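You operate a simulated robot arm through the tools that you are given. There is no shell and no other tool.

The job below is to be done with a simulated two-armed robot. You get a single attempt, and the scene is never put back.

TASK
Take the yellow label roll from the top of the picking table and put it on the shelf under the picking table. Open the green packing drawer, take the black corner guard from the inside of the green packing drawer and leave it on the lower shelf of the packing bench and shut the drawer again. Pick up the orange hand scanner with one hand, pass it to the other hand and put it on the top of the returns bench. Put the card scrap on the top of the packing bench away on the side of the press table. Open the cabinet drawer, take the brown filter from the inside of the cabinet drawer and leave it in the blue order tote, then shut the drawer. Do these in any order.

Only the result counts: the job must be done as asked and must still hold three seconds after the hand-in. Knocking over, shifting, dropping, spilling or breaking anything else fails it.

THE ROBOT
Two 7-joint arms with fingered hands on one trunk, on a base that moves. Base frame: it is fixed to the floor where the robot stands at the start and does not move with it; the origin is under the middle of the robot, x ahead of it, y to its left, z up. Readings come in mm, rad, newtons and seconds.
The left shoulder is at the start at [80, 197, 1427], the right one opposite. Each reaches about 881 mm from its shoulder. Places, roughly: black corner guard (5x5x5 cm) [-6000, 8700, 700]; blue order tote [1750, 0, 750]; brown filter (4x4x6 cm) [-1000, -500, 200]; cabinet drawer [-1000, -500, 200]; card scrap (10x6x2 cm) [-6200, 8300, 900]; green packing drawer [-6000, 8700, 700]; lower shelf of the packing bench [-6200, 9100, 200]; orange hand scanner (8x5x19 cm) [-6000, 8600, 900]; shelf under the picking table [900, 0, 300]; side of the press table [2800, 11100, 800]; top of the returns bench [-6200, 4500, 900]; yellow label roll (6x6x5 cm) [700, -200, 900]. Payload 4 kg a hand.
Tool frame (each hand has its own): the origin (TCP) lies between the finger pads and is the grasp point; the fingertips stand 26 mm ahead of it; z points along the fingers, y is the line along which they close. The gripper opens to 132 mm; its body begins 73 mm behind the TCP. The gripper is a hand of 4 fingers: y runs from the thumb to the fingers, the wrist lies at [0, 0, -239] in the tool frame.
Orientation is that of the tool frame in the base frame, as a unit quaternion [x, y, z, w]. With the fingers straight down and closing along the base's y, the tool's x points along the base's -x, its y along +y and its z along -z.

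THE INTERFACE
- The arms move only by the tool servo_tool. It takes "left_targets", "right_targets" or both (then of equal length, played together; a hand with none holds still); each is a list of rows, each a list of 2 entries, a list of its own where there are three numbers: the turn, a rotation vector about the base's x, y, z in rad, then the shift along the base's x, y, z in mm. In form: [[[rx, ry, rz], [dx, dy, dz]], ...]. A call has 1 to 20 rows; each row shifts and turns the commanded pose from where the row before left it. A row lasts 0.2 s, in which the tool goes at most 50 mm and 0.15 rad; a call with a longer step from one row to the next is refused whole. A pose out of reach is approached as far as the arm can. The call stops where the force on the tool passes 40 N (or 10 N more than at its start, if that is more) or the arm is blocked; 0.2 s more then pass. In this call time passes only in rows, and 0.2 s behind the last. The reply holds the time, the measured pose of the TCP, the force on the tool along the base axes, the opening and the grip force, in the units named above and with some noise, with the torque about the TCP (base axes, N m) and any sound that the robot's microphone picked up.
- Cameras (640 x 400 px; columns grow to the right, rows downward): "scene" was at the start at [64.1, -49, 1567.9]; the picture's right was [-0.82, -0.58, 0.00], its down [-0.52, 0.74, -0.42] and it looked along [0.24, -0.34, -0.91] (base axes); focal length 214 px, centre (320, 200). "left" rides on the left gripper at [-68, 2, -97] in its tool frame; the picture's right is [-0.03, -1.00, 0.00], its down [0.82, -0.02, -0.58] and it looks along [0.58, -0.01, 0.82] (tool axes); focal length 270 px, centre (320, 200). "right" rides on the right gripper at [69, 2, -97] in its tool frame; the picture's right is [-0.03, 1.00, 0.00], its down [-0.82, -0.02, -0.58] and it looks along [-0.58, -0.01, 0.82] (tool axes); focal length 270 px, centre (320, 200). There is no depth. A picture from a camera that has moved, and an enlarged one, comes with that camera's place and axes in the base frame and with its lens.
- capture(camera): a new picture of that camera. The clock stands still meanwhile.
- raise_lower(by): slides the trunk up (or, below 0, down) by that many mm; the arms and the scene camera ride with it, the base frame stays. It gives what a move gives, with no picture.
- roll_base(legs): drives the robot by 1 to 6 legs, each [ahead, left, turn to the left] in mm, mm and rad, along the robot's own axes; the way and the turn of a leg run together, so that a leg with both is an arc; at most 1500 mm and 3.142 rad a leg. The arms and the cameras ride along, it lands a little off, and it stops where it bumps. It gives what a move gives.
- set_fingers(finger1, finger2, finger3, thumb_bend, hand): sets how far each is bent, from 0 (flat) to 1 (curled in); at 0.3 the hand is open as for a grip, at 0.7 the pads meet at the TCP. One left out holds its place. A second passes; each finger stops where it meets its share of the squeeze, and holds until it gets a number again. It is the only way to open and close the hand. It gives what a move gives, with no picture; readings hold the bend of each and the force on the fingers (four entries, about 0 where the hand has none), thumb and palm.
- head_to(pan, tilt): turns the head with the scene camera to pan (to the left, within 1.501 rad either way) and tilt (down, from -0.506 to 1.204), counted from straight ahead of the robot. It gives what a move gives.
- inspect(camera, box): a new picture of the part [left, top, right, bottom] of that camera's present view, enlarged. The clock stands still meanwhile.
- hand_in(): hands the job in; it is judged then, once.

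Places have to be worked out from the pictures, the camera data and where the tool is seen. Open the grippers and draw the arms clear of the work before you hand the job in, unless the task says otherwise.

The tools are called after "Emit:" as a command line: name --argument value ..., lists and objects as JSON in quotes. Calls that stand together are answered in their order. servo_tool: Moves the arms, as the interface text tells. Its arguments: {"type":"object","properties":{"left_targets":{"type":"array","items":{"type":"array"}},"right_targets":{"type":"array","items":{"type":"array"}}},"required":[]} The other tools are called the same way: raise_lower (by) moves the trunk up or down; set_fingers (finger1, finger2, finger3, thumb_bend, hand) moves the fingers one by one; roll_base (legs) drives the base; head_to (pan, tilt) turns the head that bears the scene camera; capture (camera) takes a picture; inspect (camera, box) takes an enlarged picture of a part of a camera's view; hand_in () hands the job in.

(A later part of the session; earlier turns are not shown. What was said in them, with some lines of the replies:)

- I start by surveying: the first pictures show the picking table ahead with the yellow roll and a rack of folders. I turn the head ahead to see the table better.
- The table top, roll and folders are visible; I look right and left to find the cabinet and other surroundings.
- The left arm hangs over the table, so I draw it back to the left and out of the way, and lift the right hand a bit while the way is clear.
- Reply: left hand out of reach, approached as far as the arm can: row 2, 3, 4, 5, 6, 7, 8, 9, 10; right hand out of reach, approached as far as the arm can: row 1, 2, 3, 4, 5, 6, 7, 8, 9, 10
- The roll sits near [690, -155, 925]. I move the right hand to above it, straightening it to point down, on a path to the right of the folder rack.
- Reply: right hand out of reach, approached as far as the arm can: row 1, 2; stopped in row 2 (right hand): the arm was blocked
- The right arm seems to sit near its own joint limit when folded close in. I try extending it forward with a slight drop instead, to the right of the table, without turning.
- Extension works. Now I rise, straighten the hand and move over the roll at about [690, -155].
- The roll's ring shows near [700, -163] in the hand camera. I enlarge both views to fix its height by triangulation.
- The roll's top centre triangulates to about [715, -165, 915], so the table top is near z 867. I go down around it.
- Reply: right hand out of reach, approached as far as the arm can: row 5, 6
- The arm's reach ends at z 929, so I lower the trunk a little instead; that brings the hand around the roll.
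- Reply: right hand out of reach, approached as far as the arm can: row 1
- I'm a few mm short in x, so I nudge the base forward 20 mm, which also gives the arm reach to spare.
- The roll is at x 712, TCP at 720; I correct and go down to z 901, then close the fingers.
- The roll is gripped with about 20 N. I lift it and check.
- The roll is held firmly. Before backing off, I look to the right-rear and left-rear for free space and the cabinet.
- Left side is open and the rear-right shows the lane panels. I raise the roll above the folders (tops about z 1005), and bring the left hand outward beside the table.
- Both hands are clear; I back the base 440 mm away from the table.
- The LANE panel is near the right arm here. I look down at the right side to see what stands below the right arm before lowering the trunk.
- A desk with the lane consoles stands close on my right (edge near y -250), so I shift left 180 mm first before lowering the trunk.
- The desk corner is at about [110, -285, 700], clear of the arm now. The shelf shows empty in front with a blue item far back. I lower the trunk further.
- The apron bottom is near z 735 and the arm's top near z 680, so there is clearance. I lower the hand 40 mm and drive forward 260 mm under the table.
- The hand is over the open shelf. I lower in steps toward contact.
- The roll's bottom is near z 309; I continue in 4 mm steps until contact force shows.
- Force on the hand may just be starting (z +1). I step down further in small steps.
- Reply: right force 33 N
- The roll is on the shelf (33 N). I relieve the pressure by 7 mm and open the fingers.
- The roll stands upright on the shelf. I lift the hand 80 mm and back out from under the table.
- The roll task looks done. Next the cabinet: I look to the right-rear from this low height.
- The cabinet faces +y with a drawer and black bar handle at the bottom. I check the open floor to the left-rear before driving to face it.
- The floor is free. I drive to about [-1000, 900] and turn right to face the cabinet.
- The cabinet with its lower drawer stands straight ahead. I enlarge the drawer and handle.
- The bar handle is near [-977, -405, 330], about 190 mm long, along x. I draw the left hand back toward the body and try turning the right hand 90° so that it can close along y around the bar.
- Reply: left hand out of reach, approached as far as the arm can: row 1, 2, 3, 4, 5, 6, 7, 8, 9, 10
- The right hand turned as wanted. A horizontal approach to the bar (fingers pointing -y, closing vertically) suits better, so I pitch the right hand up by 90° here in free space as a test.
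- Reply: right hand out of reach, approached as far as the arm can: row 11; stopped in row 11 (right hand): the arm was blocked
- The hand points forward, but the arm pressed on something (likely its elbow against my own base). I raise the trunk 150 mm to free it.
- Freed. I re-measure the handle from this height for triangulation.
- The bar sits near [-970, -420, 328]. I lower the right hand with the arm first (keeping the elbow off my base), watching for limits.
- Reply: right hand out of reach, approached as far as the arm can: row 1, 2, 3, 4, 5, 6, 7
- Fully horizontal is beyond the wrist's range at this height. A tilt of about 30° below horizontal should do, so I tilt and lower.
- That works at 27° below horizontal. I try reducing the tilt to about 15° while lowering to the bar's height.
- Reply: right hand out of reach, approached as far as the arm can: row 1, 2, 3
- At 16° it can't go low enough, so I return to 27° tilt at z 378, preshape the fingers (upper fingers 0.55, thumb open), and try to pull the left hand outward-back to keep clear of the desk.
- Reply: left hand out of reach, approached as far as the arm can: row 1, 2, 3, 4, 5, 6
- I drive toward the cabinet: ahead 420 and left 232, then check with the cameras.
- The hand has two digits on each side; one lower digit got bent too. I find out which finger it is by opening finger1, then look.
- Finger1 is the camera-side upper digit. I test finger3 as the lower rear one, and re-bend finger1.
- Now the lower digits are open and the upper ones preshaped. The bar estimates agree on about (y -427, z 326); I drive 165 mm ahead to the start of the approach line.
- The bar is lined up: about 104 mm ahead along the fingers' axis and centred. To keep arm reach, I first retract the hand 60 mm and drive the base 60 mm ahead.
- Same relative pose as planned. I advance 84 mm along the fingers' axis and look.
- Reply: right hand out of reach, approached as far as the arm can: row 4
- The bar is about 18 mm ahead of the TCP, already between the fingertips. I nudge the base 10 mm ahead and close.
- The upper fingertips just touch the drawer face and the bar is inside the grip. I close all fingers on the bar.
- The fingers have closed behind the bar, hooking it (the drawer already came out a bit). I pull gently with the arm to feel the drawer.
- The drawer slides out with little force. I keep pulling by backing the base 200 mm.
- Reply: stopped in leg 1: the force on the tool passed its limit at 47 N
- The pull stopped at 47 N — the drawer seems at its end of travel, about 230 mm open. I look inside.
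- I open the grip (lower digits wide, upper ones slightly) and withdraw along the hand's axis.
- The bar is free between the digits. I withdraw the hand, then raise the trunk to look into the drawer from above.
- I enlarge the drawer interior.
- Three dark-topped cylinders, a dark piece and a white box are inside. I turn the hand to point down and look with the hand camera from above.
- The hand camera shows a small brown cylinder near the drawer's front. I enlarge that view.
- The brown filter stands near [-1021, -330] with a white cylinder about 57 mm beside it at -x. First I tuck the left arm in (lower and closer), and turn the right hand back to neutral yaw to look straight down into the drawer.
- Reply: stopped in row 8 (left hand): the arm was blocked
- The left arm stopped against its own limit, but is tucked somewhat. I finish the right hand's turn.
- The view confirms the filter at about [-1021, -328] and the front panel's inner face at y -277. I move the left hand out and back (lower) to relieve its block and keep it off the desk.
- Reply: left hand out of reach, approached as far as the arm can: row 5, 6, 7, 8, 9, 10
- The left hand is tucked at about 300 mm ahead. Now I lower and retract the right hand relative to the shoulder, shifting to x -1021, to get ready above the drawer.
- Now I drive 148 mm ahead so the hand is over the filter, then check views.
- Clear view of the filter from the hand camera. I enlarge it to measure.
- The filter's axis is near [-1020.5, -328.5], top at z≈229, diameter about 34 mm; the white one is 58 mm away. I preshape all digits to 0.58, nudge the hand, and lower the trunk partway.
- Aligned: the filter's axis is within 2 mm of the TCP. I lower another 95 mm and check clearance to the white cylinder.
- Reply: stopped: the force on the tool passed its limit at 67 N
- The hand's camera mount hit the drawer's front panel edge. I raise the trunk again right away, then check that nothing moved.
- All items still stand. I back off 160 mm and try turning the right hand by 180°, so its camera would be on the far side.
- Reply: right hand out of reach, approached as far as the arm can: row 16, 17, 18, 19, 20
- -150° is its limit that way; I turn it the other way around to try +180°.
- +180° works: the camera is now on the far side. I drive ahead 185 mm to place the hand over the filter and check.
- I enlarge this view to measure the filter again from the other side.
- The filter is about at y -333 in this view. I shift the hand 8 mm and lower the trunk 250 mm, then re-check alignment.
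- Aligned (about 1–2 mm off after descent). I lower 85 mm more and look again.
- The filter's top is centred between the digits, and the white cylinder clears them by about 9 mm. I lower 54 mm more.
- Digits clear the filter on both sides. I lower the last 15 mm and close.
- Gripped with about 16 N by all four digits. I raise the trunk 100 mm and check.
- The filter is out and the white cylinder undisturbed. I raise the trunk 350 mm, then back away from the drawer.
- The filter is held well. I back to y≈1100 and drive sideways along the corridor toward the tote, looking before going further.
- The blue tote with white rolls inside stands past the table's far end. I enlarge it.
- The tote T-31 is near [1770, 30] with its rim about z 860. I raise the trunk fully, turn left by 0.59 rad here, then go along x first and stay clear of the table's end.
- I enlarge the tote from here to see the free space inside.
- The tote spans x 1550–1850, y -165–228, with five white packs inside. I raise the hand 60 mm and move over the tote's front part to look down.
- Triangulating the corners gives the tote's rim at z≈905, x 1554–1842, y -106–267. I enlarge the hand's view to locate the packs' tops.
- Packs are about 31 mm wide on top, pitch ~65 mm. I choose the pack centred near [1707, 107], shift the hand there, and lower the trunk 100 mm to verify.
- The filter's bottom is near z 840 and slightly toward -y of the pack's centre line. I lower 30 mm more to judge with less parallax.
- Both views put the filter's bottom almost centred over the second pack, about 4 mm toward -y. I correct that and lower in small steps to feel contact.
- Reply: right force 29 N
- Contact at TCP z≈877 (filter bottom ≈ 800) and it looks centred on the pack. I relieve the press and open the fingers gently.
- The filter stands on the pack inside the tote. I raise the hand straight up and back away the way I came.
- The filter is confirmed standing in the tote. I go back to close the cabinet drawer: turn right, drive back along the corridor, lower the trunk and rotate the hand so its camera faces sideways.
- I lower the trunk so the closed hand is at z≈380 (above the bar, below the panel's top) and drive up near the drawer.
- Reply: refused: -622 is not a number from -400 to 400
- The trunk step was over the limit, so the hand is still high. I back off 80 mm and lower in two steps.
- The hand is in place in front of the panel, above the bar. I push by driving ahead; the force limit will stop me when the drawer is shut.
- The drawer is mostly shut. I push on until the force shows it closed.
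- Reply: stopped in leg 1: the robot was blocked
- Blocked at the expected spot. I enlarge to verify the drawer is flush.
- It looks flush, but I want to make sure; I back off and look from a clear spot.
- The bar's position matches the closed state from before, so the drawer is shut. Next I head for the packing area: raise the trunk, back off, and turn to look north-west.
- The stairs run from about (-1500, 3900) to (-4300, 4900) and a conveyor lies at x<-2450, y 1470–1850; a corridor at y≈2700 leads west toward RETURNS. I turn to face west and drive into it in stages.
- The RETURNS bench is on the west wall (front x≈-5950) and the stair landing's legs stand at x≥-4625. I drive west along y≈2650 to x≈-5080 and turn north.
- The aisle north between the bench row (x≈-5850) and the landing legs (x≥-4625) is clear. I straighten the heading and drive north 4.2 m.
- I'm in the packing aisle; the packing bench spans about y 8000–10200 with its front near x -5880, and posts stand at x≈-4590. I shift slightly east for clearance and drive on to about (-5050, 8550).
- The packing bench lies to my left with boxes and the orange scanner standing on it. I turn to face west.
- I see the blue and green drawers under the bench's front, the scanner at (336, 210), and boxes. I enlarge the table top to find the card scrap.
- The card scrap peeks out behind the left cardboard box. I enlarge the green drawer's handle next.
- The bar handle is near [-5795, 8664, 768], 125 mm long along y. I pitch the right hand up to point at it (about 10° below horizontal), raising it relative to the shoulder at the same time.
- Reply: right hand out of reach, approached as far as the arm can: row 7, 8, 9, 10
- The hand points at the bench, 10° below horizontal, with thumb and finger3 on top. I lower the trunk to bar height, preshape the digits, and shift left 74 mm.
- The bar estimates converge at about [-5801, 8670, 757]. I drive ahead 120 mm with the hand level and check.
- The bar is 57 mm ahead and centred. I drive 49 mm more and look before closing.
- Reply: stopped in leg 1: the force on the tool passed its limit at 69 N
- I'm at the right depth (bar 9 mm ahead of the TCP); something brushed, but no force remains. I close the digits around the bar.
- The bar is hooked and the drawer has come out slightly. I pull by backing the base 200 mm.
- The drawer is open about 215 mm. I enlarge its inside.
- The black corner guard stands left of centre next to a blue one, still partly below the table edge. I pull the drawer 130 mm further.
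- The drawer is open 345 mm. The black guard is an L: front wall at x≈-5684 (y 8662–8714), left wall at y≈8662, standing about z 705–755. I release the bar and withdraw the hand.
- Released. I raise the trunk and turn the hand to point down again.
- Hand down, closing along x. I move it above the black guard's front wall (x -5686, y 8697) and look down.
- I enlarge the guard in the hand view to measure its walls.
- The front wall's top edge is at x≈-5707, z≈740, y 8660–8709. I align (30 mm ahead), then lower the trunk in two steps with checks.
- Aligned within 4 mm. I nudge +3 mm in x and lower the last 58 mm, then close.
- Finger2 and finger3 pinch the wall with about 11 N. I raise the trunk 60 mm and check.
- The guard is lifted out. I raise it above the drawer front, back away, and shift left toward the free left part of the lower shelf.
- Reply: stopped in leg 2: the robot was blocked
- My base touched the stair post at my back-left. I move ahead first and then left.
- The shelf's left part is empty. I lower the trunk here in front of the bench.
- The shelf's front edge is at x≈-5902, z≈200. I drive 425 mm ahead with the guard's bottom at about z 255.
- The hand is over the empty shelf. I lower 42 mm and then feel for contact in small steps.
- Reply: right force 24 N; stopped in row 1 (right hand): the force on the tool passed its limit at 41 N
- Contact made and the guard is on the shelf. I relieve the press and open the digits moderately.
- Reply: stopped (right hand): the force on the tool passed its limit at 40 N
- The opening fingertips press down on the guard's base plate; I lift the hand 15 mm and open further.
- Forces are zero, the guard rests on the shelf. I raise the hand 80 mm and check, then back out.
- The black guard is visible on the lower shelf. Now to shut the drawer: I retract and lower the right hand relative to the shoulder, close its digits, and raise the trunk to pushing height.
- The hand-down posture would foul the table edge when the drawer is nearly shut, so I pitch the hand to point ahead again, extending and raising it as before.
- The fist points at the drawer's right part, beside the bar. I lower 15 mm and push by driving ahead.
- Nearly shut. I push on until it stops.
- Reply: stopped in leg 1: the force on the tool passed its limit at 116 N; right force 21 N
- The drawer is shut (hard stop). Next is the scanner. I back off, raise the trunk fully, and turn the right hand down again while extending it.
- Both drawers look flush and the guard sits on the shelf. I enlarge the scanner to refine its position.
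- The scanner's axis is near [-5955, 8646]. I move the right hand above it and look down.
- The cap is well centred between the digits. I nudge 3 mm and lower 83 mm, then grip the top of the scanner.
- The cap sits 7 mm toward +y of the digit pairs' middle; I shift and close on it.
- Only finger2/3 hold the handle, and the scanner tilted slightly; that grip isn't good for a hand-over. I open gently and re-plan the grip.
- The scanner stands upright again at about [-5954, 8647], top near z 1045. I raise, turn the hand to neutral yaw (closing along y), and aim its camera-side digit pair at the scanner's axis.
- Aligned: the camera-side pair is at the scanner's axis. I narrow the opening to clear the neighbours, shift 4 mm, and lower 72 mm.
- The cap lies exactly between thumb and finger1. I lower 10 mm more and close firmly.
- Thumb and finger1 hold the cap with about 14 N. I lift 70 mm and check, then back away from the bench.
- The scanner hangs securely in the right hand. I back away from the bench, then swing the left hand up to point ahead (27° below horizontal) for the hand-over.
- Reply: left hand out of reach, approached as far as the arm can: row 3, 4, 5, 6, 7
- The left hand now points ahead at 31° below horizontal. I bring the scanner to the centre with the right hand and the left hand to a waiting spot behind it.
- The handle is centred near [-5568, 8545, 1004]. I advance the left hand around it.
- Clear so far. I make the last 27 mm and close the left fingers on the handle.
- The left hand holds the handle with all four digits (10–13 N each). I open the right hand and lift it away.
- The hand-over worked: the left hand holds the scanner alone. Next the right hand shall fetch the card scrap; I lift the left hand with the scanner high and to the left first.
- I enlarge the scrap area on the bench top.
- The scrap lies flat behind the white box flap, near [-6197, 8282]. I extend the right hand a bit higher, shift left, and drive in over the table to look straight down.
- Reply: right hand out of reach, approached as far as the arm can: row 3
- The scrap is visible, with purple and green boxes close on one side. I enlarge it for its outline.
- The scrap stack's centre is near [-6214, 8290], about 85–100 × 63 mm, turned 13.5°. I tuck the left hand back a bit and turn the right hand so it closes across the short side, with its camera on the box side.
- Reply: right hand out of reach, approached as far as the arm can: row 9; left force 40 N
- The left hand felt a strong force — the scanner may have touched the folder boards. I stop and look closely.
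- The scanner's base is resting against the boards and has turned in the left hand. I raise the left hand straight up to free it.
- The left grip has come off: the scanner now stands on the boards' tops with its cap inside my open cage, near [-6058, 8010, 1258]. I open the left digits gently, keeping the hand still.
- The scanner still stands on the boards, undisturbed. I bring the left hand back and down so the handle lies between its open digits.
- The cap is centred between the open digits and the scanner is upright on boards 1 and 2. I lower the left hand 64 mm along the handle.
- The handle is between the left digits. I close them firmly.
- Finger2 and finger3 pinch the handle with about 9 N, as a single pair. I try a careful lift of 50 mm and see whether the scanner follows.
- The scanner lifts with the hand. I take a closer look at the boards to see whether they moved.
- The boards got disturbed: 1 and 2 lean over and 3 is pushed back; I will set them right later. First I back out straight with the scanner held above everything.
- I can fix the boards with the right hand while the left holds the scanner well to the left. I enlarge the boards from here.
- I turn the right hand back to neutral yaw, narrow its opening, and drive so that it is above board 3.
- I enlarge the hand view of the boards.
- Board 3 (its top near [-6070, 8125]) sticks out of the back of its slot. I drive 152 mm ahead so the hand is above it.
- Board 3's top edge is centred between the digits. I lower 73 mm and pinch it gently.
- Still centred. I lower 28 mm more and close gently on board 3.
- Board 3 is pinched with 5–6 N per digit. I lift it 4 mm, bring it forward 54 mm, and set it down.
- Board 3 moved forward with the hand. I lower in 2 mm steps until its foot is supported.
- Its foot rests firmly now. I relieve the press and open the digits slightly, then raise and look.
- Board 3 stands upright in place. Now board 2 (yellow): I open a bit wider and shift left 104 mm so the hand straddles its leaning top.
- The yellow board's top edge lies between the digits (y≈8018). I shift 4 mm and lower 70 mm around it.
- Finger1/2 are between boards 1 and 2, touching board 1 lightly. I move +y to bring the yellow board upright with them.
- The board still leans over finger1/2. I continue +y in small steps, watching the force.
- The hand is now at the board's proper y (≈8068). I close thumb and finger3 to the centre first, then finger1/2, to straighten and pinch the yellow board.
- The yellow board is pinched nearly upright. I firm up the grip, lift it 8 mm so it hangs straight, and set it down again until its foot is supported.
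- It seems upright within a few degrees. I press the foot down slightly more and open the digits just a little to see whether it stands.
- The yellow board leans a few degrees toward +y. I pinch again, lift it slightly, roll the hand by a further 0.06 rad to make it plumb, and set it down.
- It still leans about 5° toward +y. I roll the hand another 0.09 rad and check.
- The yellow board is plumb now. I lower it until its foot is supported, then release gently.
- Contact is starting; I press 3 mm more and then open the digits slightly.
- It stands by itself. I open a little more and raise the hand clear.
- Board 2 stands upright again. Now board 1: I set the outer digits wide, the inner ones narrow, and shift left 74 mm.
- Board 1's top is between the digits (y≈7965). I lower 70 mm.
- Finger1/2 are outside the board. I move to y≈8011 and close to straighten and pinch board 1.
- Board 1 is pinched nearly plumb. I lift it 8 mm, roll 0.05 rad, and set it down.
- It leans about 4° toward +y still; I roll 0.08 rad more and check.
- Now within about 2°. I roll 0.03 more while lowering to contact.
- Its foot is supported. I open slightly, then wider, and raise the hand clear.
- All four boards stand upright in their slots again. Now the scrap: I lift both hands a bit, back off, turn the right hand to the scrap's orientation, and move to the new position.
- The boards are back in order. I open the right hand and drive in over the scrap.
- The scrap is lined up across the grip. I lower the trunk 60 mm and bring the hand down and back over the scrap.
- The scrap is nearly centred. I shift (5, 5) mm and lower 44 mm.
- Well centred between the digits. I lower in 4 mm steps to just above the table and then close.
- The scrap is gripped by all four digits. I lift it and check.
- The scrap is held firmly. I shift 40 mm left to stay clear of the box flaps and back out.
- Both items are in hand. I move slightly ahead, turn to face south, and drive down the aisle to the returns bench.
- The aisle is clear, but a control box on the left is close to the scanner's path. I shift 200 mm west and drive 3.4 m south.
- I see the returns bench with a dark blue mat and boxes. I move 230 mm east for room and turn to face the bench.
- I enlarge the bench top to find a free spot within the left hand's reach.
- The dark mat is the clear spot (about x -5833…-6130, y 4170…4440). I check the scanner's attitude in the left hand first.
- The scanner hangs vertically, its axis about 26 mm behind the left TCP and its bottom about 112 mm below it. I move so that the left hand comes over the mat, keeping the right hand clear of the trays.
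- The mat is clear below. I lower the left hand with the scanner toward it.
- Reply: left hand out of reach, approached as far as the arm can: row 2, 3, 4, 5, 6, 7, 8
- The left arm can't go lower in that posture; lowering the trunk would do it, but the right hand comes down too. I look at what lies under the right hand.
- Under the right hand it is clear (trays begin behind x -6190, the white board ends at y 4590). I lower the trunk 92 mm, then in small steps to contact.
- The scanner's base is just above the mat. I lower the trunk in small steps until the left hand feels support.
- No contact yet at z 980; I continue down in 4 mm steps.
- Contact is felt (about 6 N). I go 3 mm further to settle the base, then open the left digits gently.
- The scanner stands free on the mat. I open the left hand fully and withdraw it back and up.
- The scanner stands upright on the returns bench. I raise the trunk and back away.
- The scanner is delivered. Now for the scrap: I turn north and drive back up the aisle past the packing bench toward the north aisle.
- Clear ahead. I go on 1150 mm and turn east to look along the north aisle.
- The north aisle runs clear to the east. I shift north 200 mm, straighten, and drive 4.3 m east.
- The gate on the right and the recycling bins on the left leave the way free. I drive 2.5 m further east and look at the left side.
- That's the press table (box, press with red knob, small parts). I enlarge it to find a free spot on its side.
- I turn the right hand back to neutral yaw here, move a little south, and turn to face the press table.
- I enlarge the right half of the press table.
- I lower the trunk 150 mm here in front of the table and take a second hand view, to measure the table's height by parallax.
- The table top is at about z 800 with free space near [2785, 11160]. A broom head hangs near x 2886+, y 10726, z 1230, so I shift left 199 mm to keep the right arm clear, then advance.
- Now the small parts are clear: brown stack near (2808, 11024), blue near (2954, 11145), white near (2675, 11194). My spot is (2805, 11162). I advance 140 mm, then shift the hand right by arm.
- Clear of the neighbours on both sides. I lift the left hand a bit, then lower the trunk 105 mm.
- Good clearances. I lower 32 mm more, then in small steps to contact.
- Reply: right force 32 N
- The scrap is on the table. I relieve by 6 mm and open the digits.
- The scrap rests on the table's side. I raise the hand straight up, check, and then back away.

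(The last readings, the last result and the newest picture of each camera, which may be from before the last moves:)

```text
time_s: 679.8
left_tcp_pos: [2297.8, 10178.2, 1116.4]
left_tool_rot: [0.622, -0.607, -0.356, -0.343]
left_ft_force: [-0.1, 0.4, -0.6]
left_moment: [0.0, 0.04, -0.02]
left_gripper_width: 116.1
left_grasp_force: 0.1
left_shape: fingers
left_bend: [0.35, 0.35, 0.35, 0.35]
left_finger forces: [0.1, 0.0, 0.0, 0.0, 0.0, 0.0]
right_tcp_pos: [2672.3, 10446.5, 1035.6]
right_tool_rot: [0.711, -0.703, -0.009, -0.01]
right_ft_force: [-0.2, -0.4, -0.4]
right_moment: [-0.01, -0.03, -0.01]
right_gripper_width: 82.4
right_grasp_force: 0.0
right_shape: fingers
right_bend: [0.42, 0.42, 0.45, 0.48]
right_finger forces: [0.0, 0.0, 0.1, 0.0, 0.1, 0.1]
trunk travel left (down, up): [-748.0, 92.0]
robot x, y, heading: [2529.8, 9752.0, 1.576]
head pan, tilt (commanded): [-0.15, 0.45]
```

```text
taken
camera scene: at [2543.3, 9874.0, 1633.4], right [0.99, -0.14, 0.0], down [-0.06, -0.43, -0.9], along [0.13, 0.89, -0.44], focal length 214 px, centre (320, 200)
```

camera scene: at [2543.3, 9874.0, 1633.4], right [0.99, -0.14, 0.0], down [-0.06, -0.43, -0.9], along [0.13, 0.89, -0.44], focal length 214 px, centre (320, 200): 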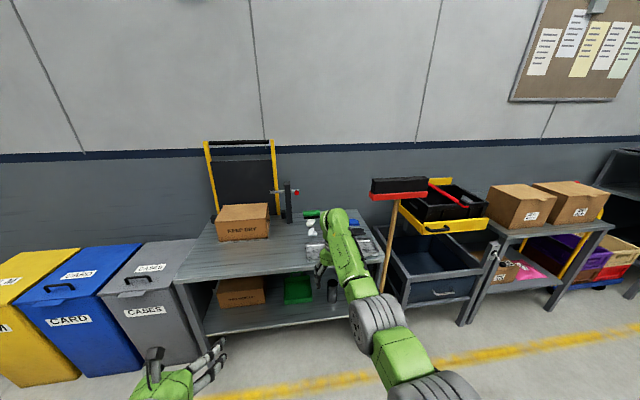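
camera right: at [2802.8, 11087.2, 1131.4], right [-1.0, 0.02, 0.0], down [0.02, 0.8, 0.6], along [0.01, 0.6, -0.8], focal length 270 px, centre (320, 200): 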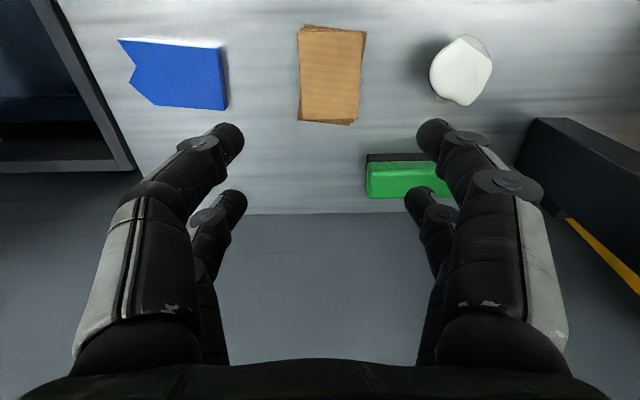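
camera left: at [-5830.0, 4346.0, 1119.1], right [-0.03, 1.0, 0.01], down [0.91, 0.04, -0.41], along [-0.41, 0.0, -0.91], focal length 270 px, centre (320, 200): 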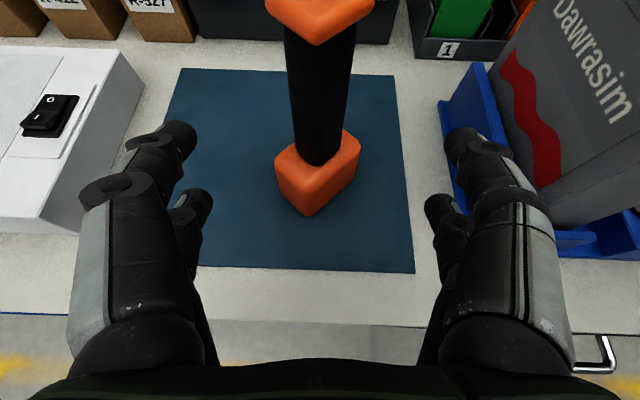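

Everything is placed: the scrap lies on the press table's side and I'm clear of it. I open both hands fully before handing in.

Emit:
set_fingers --hand "right" --finger1 0.3 --finger2 0.3 --finger3 0.3 --thumb_bend 0.3

Emit:
set_fingers --hand "left" --finger1 0.3 --finger2 0.3 --finger3 0.3 --thumb_bend 0.3

Emit:
inspect --camera "scene" --box '[280, 190, 400, 270]'

```text
time_s: 680.8
left_tcp_pos: [2298.9, 10178.2, 1116.7]
left_tool_rot: [0.622, -0.607, -0.357, -0.343]
left_ft_force: [-0.8, -1.2, 1.0]
left_moment: [-0.02, -0.03, -0.04]
left_gripper_width: 116.1
left_grasp_force: 0.1
left_shape: fingers
left_bend: [0.35, 0.35, 0.35, 0.35]
left_finger forces: [0.1, 0.0, 0.0, 0.0, 0.0, 0.0]
right_tcp_pos: [2673.0, 10447.4, 1035.2]
right_tool_rot: [0.711, -0.703, -0.009, -0.011]
right_ft_force: [-0.1, 0.4, 0.2]
right_moment: [0.01, 0.02, -0.05]
right_gripper_width: 132.5
right_grasp_force: 0.1
right_shape: fingers
right_bend: [0.3, 0.3, 0.3, 0.3]
right_finger forces: [0.0, 0.0, 0.0, 0.1, 0.0, 0.0]
trunk travel left (down, up): [-748.0, 92.0]
robot x, y, heading: [2530.5, 9748.1, 1.58]
head pan, tilt (commanded): [-0.15, 0.45]
```

```text
time_s: 681.8
left_tcp_pos: [2298.7, 10177.3, 1116.7]
left_tool_rot: [0.622, -0.606, -0.358, -0.343]
left_ft_force: [-0.3, -0.6, -0.1]
left_moment: [-0.01, -0.02, 0.03]
left_gripper_width: 132.5
left_grasp_force: 0.1
left_shape: fingers
left_bend: [0.3, 0.3, 0.3, 0.3]
left_finger forces: [0.0, 0.0, 0.0, 0.0, 0.0, 0.1]
right_tcp_pos: [2672.9, 10447.2, 1037.0]
right_tool_rot: [0.712, -0.703, -0.011, -0.01]
right_ft_force: [0.2, 0.6, -1.0]
right_moment: [0.03, 0.0, -0.01]
right_gripper_width: 132.5
right_grasp_force: 0.1
right_shape: fingers
right_bend: [0.3, 0.3, 0.3, 0.3]
right_finger forces: [0.0, 0.0, 0.0, 0.0, 0.1, 0.1]
trunk travel left (down, up): [-748.0, 92.0]
robot x, y, heading: [2530.4, 9749.6, 1.576]
head pan, tilt (commanded): [-0.15, 0.45]
```

```text
5.00 times, centred on (340, 230) of scene
camera zoom: at [2543.3, 9873.1, 1633.5], right [0.99, -0.14, 0.0], down [-0.06, -0.43, -0.9], along [0.13, 0.89, -0.44], focal length 1072 px, centre (220, 50)
```

zoom: 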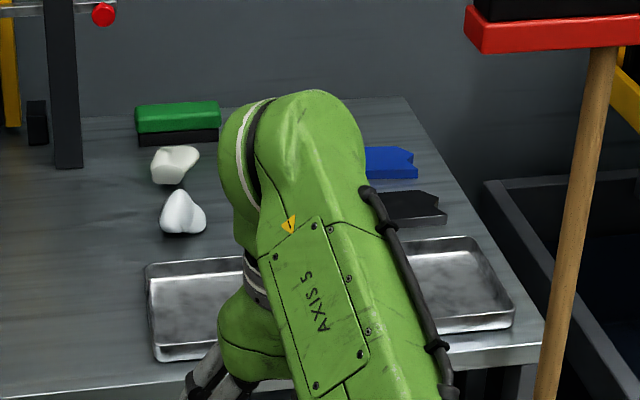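

Both hands are open and clear, and the neighbouring parts on the press table are undisturbed. All five jobs are done, so I hand in.

Emit:
hand_in

```text
The job is handed in.
```

I handed the job in with all five tasks carried out, but one mishap along the way may count against it.

**The mishap:** While moving toward the scrap, the scanner in my left hand struck the boards in the numbered rack (slots 1–4) on the packing bench. Boards 1 and 2 tipped over, board 3 was pushed back about 55 mm, and the scanner slipped out of my grip onto the tops of boards 1 and 2. I picked the scanner up again and stood all the boards back up. Boards 1 and 2 now stand roughly 5–8 mm from where they started.

| Task | Result |
|---|---|
| Yellow label roll | Standing on the shelf under the picking table. |
| Black corner guard | On the lower shelf of the packing bench; the green drawer is shut against its stop. |
| Orange hand scanner | Picked up with the right hand and passed to the left. It stands on the dark mat on top of the returns bench, not on the bare surface. |
| Card scrap | Flat on the right-hand side of the press table, clear of the small parts there. |
| Brown filter | Standing on one of the white packs in the blue order tote, because there was no free floor space I could reach. |
| Cabinet drawer | Shut; its bar handle is back within about 4 mm of where it was before I opened it. |

**Smaller contacts:**
- My hand's camera mount hit the cabinet drawer's front edge once.
- My base touched a stair post.
- Something brushed near the green drawer's handle.

I saw nothing move from these.

Both hands were open and clear of the work at hand-in.
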